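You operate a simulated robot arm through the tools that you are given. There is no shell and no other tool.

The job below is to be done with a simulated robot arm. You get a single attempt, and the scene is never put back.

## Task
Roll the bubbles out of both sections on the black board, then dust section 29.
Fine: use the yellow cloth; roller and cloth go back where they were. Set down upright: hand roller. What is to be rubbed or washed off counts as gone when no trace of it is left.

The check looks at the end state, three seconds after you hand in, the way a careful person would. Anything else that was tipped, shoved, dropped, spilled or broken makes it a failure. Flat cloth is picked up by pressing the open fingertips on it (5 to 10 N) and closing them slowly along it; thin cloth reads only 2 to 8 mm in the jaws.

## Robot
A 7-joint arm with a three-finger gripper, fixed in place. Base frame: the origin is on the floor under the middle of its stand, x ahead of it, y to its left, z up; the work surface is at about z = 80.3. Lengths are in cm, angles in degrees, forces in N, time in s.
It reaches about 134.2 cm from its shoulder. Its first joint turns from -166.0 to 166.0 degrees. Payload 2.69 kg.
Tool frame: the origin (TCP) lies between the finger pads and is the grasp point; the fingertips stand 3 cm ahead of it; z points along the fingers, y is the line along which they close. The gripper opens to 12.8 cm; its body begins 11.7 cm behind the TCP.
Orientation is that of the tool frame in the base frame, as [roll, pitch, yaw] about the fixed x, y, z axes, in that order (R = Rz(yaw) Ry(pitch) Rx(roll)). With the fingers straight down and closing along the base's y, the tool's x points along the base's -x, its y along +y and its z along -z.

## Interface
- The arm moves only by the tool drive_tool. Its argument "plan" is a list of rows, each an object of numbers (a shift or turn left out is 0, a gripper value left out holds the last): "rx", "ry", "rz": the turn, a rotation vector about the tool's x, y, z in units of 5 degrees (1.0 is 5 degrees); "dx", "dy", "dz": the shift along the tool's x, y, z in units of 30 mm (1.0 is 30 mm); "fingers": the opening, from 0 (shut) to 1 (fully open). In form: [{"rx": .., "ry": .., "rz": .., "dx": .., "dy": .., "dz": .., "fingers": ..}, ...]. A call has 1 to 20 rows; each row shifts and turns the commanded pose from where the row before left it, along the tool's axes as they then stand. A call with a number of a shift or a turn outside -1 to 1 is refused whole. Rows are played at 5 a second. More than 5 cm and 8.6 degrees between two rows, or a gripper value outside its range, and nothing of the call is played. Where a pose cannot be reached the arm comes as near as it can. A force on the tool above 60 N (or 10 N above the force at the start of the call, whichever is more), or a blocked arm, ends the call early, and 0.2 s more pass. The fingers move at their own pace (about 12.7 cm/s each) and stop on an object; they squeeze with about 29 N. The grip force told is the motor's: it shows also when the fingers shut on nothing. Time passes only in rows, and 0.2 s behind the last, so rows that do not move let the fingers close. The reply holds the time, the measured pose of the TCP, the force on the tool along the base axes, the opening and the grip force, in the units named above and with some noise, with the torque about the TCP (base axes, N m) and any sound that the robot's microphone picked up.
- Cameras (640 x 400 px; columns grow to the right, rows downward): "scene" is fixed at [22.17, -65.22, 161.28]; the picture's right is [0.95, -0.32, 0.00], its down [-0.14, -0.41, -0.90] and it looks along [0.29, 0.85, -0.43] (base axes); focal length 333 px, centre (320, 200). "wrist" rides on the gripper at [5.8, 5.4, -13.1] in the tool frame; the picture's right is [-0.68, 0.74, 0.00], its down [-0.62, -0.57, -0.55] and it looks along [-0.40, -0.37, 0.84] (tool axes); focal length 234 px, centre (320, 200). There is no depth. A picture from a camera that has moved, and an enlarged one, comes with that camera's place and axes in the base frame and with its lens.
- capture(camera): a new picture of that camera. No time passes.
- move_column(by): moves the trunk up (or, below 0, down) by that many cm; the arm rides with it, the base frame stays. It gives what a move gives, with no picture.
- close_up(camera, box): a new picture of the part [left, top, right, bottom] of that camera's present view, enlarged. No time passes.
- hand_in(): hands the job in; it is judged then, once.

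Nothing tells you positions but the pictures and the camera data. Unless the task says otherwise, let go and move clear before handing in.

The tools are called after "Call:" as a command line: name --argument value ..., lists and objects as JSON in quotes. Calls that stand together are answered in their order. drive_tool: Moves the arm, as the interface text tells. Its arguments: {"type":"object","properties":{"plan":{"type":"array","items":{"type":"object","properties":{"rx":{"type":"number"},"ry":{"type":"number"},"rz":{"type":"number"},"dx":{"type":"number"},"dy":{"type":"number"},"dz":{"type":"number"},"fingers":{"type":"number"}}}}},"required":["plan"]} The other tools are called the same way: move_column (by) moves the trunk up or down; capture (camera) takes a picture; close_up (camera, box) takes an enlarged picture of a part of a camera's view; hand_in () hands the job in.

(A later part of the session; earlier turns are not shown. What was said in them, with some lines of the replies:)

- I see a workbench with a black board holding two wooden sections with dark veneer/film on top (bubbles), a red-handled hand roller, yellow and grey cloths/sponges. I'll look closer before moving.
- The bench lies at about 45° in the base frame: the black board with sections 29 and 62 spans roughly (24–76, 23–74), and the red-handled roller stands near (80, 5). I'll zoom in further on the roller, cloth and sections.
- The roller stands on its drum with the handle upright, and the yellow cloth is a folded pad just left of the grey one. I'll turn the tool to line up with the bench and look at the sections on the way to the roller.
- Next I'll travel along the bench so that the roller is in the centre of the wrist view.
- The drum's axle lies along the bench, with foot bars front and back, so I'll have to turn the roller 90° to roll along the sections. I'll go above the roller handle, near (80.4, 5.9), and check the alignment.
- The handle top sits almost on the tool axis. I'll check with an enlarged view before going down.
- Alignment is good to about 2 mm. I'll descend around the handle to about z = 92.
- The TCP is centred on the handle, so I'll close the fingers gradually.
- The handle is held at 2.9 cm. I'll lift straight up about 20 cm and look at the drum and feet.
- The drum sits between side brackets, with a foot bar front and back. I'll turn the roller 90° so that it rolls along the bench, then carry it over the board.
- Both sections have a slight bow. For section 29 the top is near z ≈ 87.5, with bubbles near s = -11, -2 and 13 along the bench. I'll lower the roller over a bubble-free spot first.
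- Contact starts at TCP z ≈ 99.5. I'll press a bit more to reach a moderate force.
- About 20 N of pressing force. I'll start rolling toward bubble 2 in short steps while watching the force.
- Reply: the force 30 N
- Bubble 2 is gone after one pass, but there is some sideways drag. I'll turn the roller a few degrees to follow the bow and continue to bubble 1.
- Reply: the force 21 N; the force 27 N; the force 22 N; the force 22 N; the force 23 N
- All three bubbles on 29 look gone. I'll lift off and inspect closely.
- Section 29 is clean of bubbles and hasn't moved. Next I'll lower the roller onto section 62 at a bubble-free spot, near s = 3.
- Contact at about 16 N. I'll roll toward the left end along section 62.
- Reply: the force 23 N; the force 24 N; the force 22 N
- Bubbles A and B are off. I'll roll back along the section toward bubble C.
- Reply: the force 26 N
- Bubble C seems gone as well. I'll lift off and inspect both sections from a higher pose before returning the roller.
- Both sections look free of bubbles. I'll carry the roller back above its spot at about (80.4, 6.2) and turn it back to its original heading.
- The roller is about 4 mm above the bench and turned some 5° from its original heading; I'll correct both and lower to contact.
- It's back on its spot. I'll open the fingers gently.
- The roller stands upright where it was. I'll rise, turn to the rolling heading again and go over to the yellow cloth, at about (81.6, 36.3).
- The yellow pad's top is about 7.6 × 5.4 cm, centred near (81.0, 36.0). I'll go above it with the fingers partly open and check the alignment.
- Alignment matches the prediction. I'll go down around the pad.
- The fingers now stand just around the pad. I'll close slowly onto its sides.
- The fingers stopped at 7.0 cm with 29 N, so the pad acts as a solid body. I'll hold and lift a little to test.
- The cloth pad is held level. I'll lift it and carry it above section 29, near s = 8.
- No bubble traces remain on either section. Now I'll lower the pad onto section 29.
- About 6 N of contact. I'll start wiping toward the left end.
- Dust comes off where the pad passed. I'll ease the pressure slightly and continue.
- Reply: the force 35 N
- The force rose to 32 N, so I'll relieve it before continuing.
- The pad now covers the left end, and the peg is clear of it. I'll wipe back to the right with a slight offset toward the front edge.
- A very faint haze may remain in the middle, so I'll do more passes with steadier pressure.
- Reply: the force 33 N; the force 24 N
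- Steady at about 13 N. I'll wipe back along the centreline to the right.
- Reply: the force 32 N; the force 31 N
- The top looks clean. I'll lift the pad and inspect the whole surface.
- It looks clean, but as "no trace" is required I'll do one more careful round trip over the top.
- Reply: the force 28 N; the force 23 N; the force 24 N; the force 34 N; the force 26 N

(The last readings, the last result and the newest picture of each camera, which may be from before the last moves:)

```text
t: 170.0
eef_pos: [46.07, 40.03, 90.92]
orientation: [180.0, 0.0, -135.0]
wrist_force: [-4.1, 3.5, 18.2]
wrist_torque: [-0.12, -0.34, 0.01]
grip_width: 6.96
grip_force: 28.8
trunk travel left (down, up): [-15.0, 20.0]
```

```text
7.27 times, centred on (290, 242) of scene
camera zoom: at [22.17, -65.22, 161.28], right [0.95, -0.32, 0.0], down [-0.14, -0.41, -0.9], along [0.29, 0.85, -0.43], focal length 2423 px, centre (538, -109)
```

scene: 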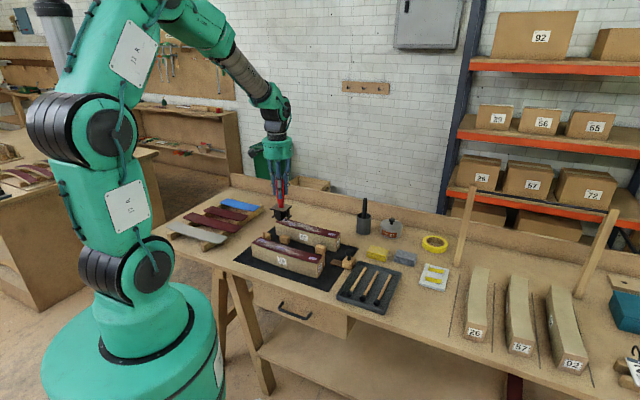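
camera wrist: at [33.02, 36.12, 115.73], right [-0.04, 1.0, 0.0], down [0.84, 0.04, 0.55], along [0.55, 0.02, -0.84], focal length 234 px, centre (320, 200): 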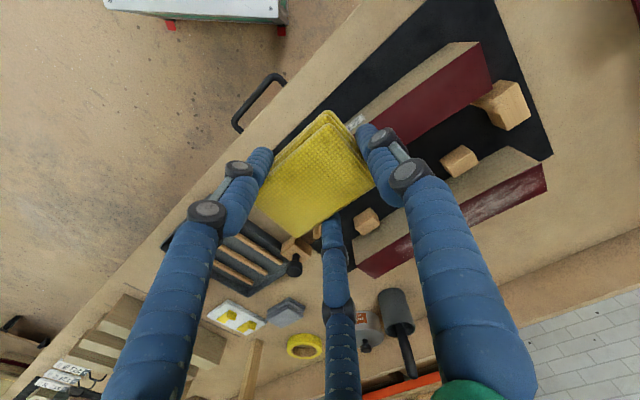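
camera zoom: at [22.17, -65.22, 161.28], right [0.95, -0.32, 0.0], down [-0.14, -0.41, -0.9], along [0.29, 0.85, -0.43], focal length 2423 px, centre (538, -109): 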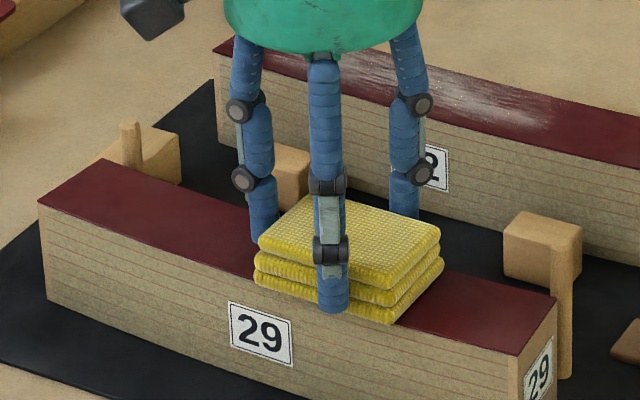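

Call:
drive_tool --plan '[{"dy": -0.25, "dz": -0.01}, {"dy": -0.25}, {"dy": -0.25}, {"dy": -0.25}, {}]'

Call:
drive_tool --plan '[{"dz": -0.3}, {"dz": -0.8}, {"dz": -0.9}, {"dz": -0.9}, {"dz": -0.9}, {"dz": -0.9}, {}]'

Call:
close_up --camera "scene" --box '[250, 225, 330, 285]'

Call:
capture --camera "wrist"

```text
t: 171.2
eef_pos: [48.13, 37.86, 90.92]
orientation: [-180.0, -0.1, -135.0]
wrist_force: [-0.1, -0.2, 1.7]
wrist_torque: [-0.04, -0.05, -0.03]
grip_width: 6.92
grip_force: 29.1
trunk travel left (down, up): [-15.0, 20.0]
```

```text
t: 172.8
eef_pos: [48.11, 38.05, 105.16]
orientation: [180.0, 0.0, -135.0]
wrist_force: [-0.8, 0.3, 0.4]
wrist_torque: [0.01, -0.02, 0.0]
grip_width: 6.9
grip_force: 29.0
trunk travel left (down, up): [-15.0, 20.0]
```

```text
6.67 times, centred on (290, 255) of scene
camera zoom: at [22.17, -65.22, 161.28], right [0.95, -0.32, 0.0], down [-0.14, -0.41, -0.9], along [0.29, 0.85, -0.43], focal length 2221 px, centre (520, -167)
```

zoom: 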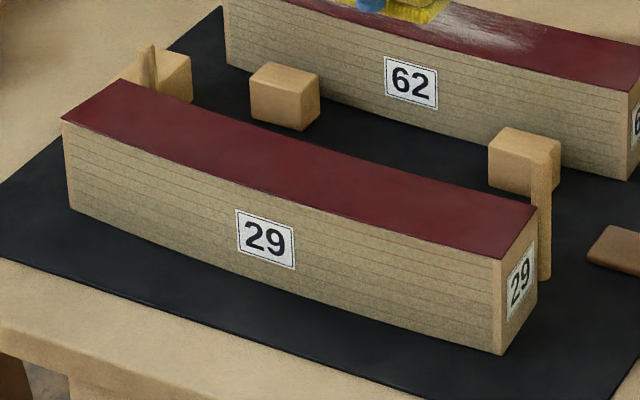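

```text
taken
camera wrist: at [40.07, 37.61, 118.22], right [-0.04, 1.0, 0.0], down [0.84, 0.04, 0.55], along [0.55, 0.02, -0.84], focal length 234 px, centre (320, 200)
```

wrist: 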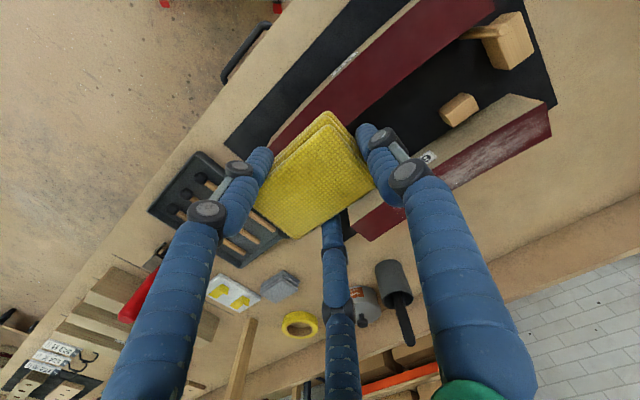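

Section 29 is clean and unmoved. I'll take the cloth back to its place at about (80.6, 36.35).

Call:
drive_tool --plan '[{"dx": -0.806, "dy": -0.895}, {"dx": -0.806, "dy": -0.895}, {"dx": -0.806, "dy": -0.895}, {"dx": -0.806, "dy": -0.895}, {"dx": -0.806, "dy": -0.895}, {"dx": -0.806, "dy": -0.895}, {"dx": -0.806, "dy": -0.895}, {"dx": -0.806, "dy": -0.895}, {"dx": -0.806, "dy": -0.895}, {}]'

Call:
capture --camera "wrist"

Call:
close_up --camera "scene" --box '[350, 190, 450, 280]'

```text
t: 175.0
eef_pos: [80.68, 36.35, 105.06]
orientation: [-180.0, -0.1, -135.0]
wrist_force: [-0.3, -0.5, -1.5]
wrist_torque: [0.0, 0.07, -0.01]
grip_width: 6.98
grip_force: 29.2
trunk travel left (down, up): [-15.0, 20.0]
```

```text
taken
camera wrist: at [72.65, 36.03, 118.25], right [-0.04, 1.0, 0.0], down [0.84, 0.04, 0.55], along [0.55, 0.02, -0.84], focal length 234 px, centre (320, 200)
```

wrist: 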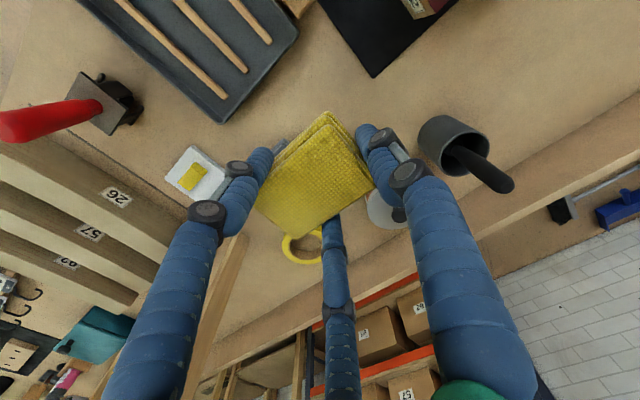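

```text
4.44 times, centred on (400, 235) of scene
camera zoom: at [22.17, -65.22, 161.28], right [0.95, -0.32, 0.0], down [-0.14, -0.41, -0.9], along [0.29, 0.85, -0.43], focal length 1481 px, centre (-36, 44)
```

zoom: 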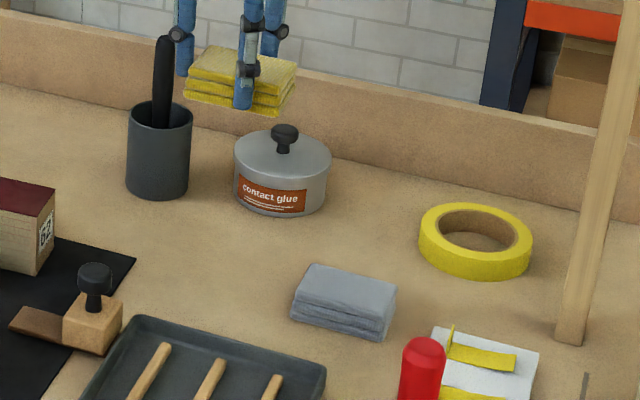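

Call:
drive_tool --plan '[{"dz": 1}, {"dz": 1}, {"dz": 1}, {"dz": 1}, {"dz": 1}, {"dz": 0.9}, {"dz": 0.6}, {"dz": 0.2}, {}]'

Call:
close_up --camera "scene" --box '[350, 220, 430, 280]'

```text
t: 177.0
eef_pos: [80.77, 36.41, 84.85]
orientation: [179.9, 0.1, -134.9]
wrist_force: [-0.9, 0.1, -0.7]
wrist_torque: [0.02, -0.03, -0.03]
grip_width: 6.94
grip_force: 28.8
trunk travel left (down, up): [-15.0, 20.0]
```

```text
6.67 times, centred on (390, 250) of scene
camera zoom: at [22.17, -65.22, 161.28], right [0.95, -0.32, 0.0], down [-0.14, -0.41, -0.9], along [0.29, 0.85, -0.43], focal length 2221 px, centre (-147, -133)
```

zoom: 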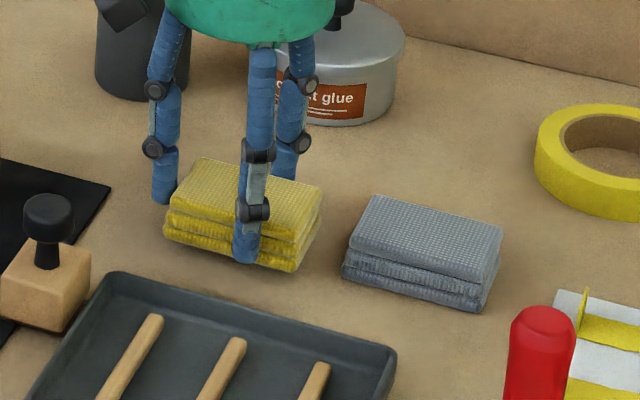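

Call:
drive_tool --plan '[{"dx": 0.04, "dy": 0.085}, {"dz": 0.12}, {}]'

Call:
drive_tool --plan '[{"dz": 0.08}, {}]'

```text
t: 177.8
eef_pos: [80.54, 36.23, 84.42]
orientation: [179.9, 0.0, -135.0]
wrist_force: [0.2, -0.1, -1.6]
wrist_torque: [-0.01, 0.01, 0.05]
grip_width: 6.92
grip_force: 28.7
trunk travel left (down, up): [-15.0, 20.0]
```

```text
t: 178.4
eef_pos: [80.54, 36.18, 84.42]
orientation: [-180.0, 0.0, -135.1]
wrist_force: [-0.4, 0.5, -0.1]
wrist_torque: [-0.03, 0.01, -0.01]
grip_width: 6.94
grip_force: 29.4
trunk travel left (down, up): [-15.0, 20.0]
```

Call:
drive_tool --plan '[{"dz": 0.08}, {}]'

Call:
drive_tool --plan '[{"dz": 0.05}, {}]'

```text
t: 179.0
eef_pos: [80.56, 36.3, 83.96]
orientation: [-179.9, 0.0, -135.0]
wrist_force: [-0.6, 0.0, -0.8]
wrist_torque: [-0.01, 0.01, 0.01]
grip_width: 6.95
grip_force: 28.8
trunk travel left (down, up): [-15.0, 20.0]
```

```text
t: 179.6
eef_pos: [80.44, 36.36, 83.91]
orientation: [-180.0, 0.0, -134.9]
wrist_force: [-0.3, -0.5, 0.5]
wrist_torque: [0.0, -0.04, -0.01]
grip_width: 6.9
grip_force: 29.0
trunk travel left (down, up): [-15.0, 20.0]
```

Call:
drive_tool --plan '[{"dz": 0.03}, {}]'

Call:
close_up --camera "scene" --box '[350, 220, 430, 280]'

```text
t: 180.2
eef_pos: [80.4, 36.39, 83.86]
orientation: [180.0, 0.1, -135.1]
wrist_force: [-0.1, -0.1, 0.4]
wrist_torque: [-0.01, 0.01, 0.0]
grip_width: 6.91
grip_force: 29.2
trunk travel left (down, up): [-15.0, 20.0]
```

```text
6.67 times, centred on (390, 250) of scene
camera zoom: at [22.17, -65.22, 161.28], right [0.95, -0.32, 0.0], down [-0.14, -0.41, -0.9], along [0.29, 0.85, -0.43], focal length 2221 px, centre (-147, -133)
```

zoom: 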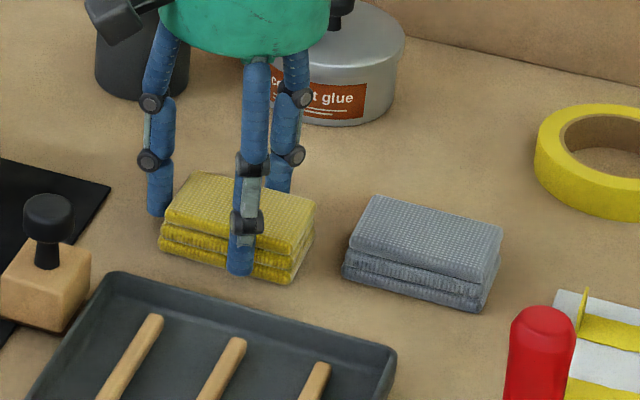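

Call:
drive_tool --plan '[{"dz": 0.03}, {}]'

```text
t: 180.8
eef_pos: [80.56, 36.4, 83.85]
orientation: [-180.0, 0.1, -135.0]
wrist_force: [-3.0, 1.9, 11.5]
wrist_torque: [-0.18, 0.03, -0.03]
grip_width: 6.95
grip_force: 29.4
trunk travel left (down, up): [-15.0, 20.0]
```

The pad touches the bench at its original place, so I'll open the fingers slowly.

Call:
drive_tool --plan '[{"dz": -0.015}, {"fingers": 0.53}, {"fingers": 0.55}, {"fingers": 0.58}, {"fingers": 0.62}, {"fingers": 0.68}, {"fingers": 0.74}, {"fingers": 0.8}, {}]'

Call:
close_up --camera "scene" --box '[350, 220, 430, 280]'

Call:
capture --camera "wrist"

```text
t: 182.8
eef_pos: [80.43, 36.39, 83.72]
orientation: [-180.0, 0.0, -135.0]
wrist_force: [0.5, -0.6, -0.3]
wrist_torque: [0.0, 0.0, 0.01]
grip_width: 10.23
grip_force: 0.2
trunk travel left (down, up): [-15.0, 20.0]
```

```text
6.67 times, centred on (390, 250) of scene
camera zoom: at [22.17, -65.22, 161.28], right [0.95, -0.32, 0.0], down [-0.14, -0.41, -0.9], along [0.29, 0.85, -0.43], focal length 2221 px, centre (-147, -133)
```

zoom: 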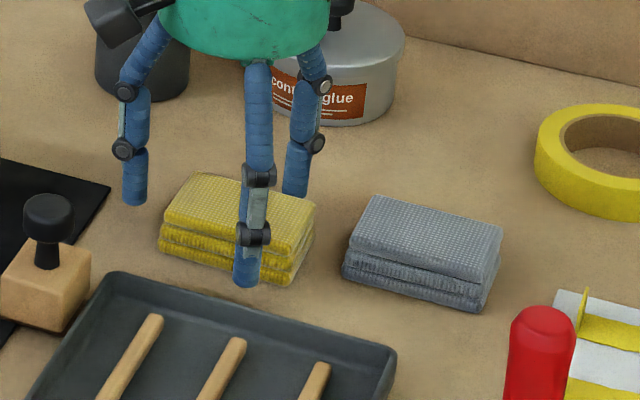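

```text
taken
camera wrist: at [72.49, 36.06, 96.85], right [-0.04, 1.0, 0.0], down [0.84, 0.04, 0.55], along [0.55, 0.02, -0.84], focal length 234 px, centre (320, 200)
```

wrist: 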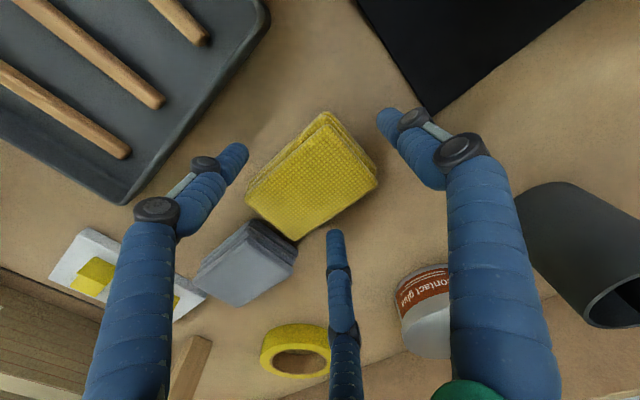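

Released cleanly. I'll rise straight up and then make a final inspection.

Call:
drive_tool --plan '[{"dz": -0.5}, {"dz": -0.9}, {"dz": -1}, {"dz": -1}, {"dz": -1}, {"dz": -1}, {"dz": -1}, {"dz": -1}, {"dz": -1}, {"dz": -1}, {"dz": -1}, {"dz": -1}, {}]'

Call:
drive_tool --plan '[{"dx": 1}, {"dx": 1}, {"dx": 1}, {"dx": 1}, {"dx": 1}, {"dx": 1}, {}]'

Call:
capture --camera "scene"

Call:
close_up --camera "scene" --box '[230, 190, 470, 340]'

Call:
capture --camera "wrist"

```text
t: 185.6
eef_pos: [80.44, 36.21, 118.31]
orientation: [180.0, 0.0, -135.0]
wrist_force: [-0.8, -0.2, 0.9]
wrist_torque: [0.05, -0.07, 0.01]
grip_width: 10.23
grip_force: 0.1
trunk travel left (down, up): [-15.0, 20.0]
```

```text
t: 187.2
eef_pos: [67.68, 23.61, 118.16]
orientation: [-180.0, 0.0, -135.0]
wrist_force: [-0.4, -0.6, -0.1]
wrist_torque: [0.04, -0.08, 0.0]
grip_width: 10.25
grip_force: 0.2
trunk travel left (down, up): [-15.0, 20.0]
```

```text
taken
```

scene: 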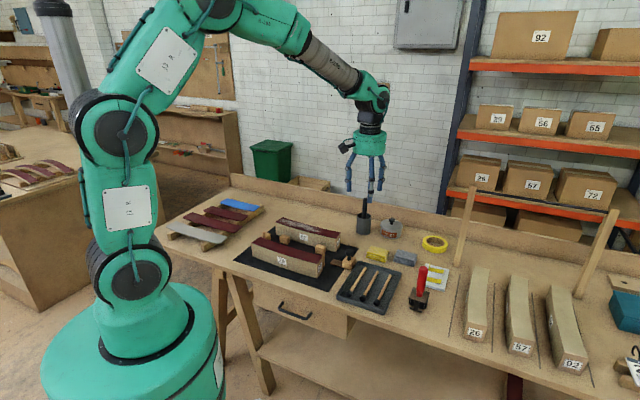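

```text
2.67 times, centred on (350, 265) of scene
camera zoom: at [22.17, -65.22, 161.28], right [0.95, -0.32, 0.0], down [-0.14, -0.41, -0.9], along [0.29, 0.85, -0.43], focal length 889 px, centre (240, 27)
```

zoom: 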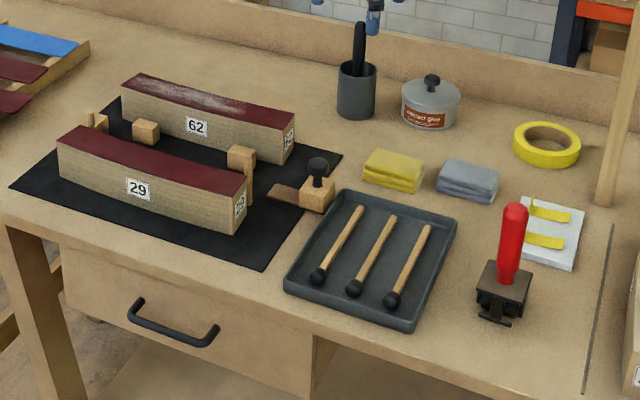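

```text
taken
camera wrist: at [59.64, 23.31, 131.29], right [-0.04, 1.0, 0.0], down [0.83, 0.04, 0.55], along [0.55, 0.02, -0.84], focal length 234 px, centre (320, 200)
```

wrist: 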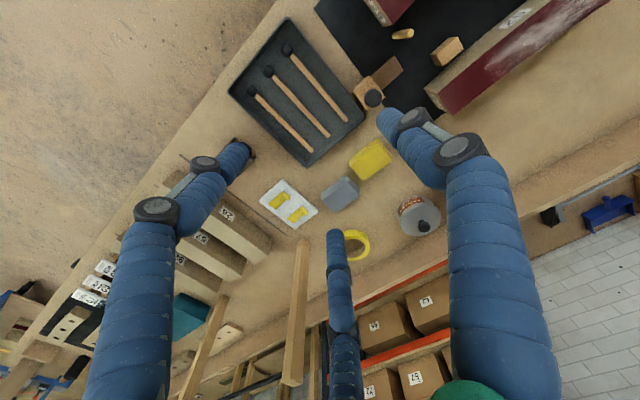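

Everything looks in place. One last check: I'll look straight at both section tops with the empty gripper.

Call:
drive_tool --plan '[{"dy": 1}, {"dy": 1}, {"dy": 1}, {"dy": 1}, {"dy": 1}, {"dy": 1}, {"dy": 1}, {"dy": 1}, {"dy": 1}, {"dy": 1}, {"dy": 1}, {"dy": 1}, {"dy": 1}, {}]'

Call:
capture --camera "wrist"

Call:
close_up --camera "wrist" --box '[240, 90, 400, 200]'

```text
t: 190.2
eef_pos: [40.2, 51.43, 118.11]
orientation: [180.0, 0.1, -135.0]
wrist_force: [-0.9, 0.1, 0.5]
wrist_torque: [-0.01, -0.02, -0.03]
grip_width: 10.23
grip_force: 0.2
trunk travel left (down, up): [-15.0, 20.0]
```

```text
taken
camera wrist: at [32.25, 51.11, 131.31], right [-0.04, 1.0, 0.0], down [0.84, 0.04, 0.55], along [0.55, 0.02, -0.84], focal length 234 px, centre (320, 200)
```

wrist: 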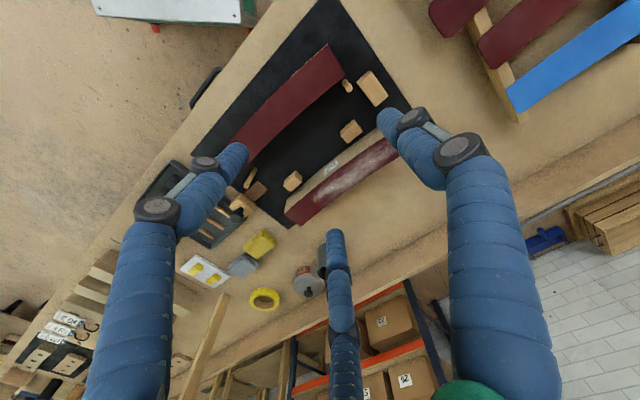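

```text
3.64 times, centred on (320, 145) of wrist
camera zoom: at [32.25, 51.11, 131.31], right [-0.04, 1.0, 0.0], down [0.84, 0.04, 0.55], along [0.55, 0.02, -0.84], focal length 852 px, centre (320, 400)
```

zoom: 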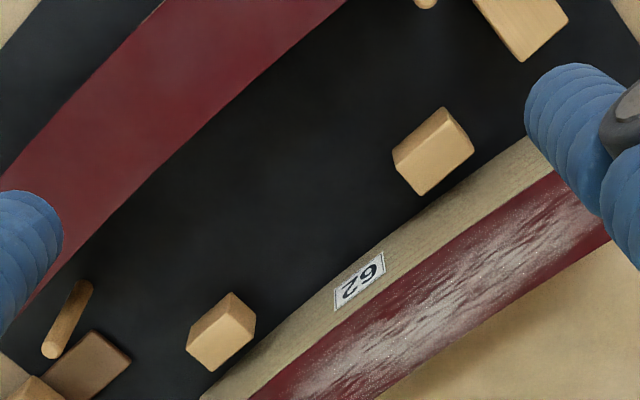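

Call:
close_up --camera "wrist" --box '[230, 30, 380, 160]'

Call:
drive_tool --plan '[{"dx": 0.9, "dy": -0.5}, {"dx": 0.9, "dy": -0.5}, {"dx": 0.9, "dy": -0.5}, {"dx": 0.9}, {"dx": 0.9}, {}]'

Call:
close_up --camera "wrist" --box '[250, 20, 450, 180]'

Call:
close_up --camera "scene" --box '[250, 210, 350, 285]'

```text
3.08 times, centred on (305, 95) of wrist
camera zoom: at [32.25, 51.11, 131.31], right [-0.04, 1.0, 0.0], down [0.84, 0.04, 0.55], along [0.55, 0.02, -0.84], focal length 720 px, centre (366, 523)
```

zoom: 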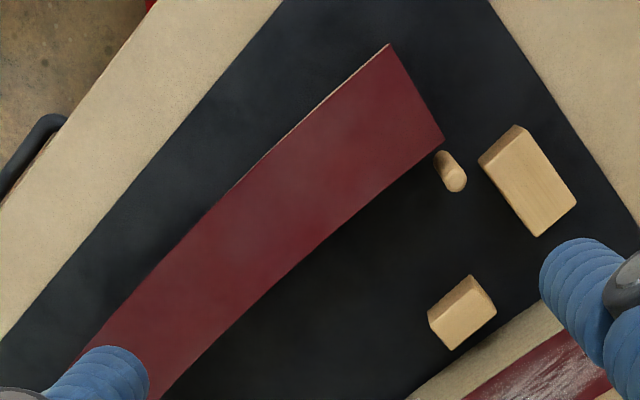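

```text
t: 191.6
eef_pos: [33.63, 38.62, 117.94]
orientation: [180.0, 0.0, -135.0]
wrist_force: [-0.5, -0.4, 0.7]
wrist_torque: [0.04, -0.03, 0.0]
grip_width: 10.25
grip_force: 0.2
trunk travel left (down, up): [-15.0, 20.0]
```

```text
2.50 times, centred on (350, 100) of wrist
camera zoom: at [25.5, 38.24, 131.12], right [-0.04, 1.0, 0.0], down [0.84, 0.04, 0.55], along [0.55, 0.02, -0.84], focal length 585 px, centre (245, 450)
```

zoom: 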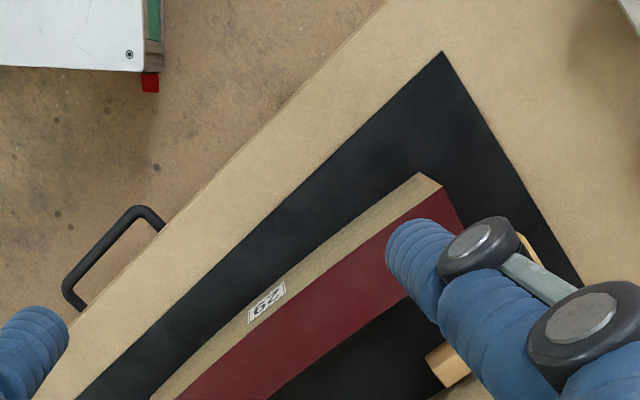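

```text
5.33 times, centred on (300, 248) of scene
camera zoom: at [22.17, -65.22, 161.28], right [0.95, -0.32, 0.0], down [-0.14, -0.41, -0.9], along [0.29, 0.85, -0.43], focal length 1777 px, centre (427, -53)
```

zoom: 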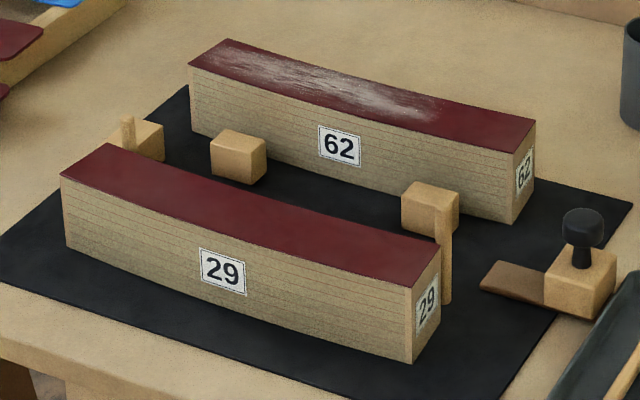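

Call:
close_up --camera "scene" --box '[280, 212, 335, 240]'

Call:
close_up --camera "scene" --box '[395, 255, 445, 320]'

```text
11.64 times, centred on (308, 226) of scene
camera zoom: at [22.17, -65.22, 161.28], right [0.95, -0.32, 0.0], down [-0.14, -0.41, -0.9], along [0.29, 0.85, -0.43], focal length 3877 px, centre (466, -102)
```

zoom: 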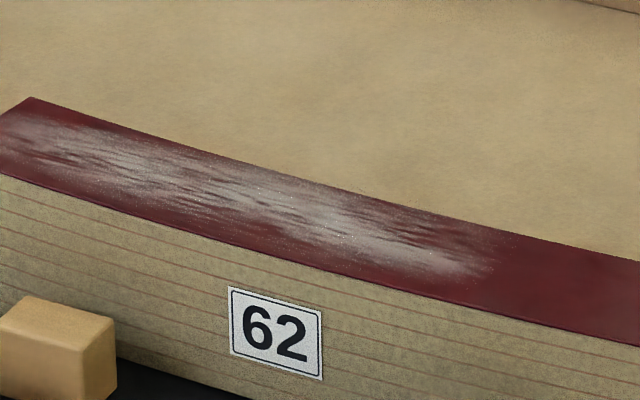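

```text
6.15 times, centred on (420, 288) of scene
camera zoom: at [22.17, -65.22, 161.28], right [0.95, -0.32, 0.0], down [-0.14, -0.41, -0.9], along [0.29, 0.85, -0.43], focal length 2050 px, centre (-295, -338)
```

zoom: 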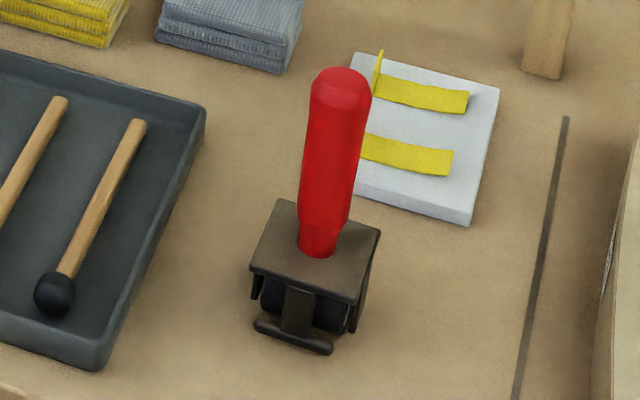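

Both sections are free of bubbles and 29 is free of dust. The roller stands upright on its spot, the cloth is back where it was, and the arm is clear. I'm handing in.

Call:
hand_in

```text
The job is handed in.
```

The bubbles are rolled out of sections 29 and 62, and section 29 is dusted with the yellow cloth. I can see no trace of bubbles on either section, or of dust on 29.

- **Roller and cloth:** the roller stands upright on its original spot, to within about 2 mm. The cloth is back in its place beside the grey one.
- **Section 62:** its dust is still there, since you asked for only 29 to be dusted.
- **Other objects:** the sections, pegs and blocks look unmoved in the final pictures. The gripper is open and clear of the bench.

The cloth pressed harder than I meant a few times, up to about 33 N. Section 29 shows no sign of having moved.
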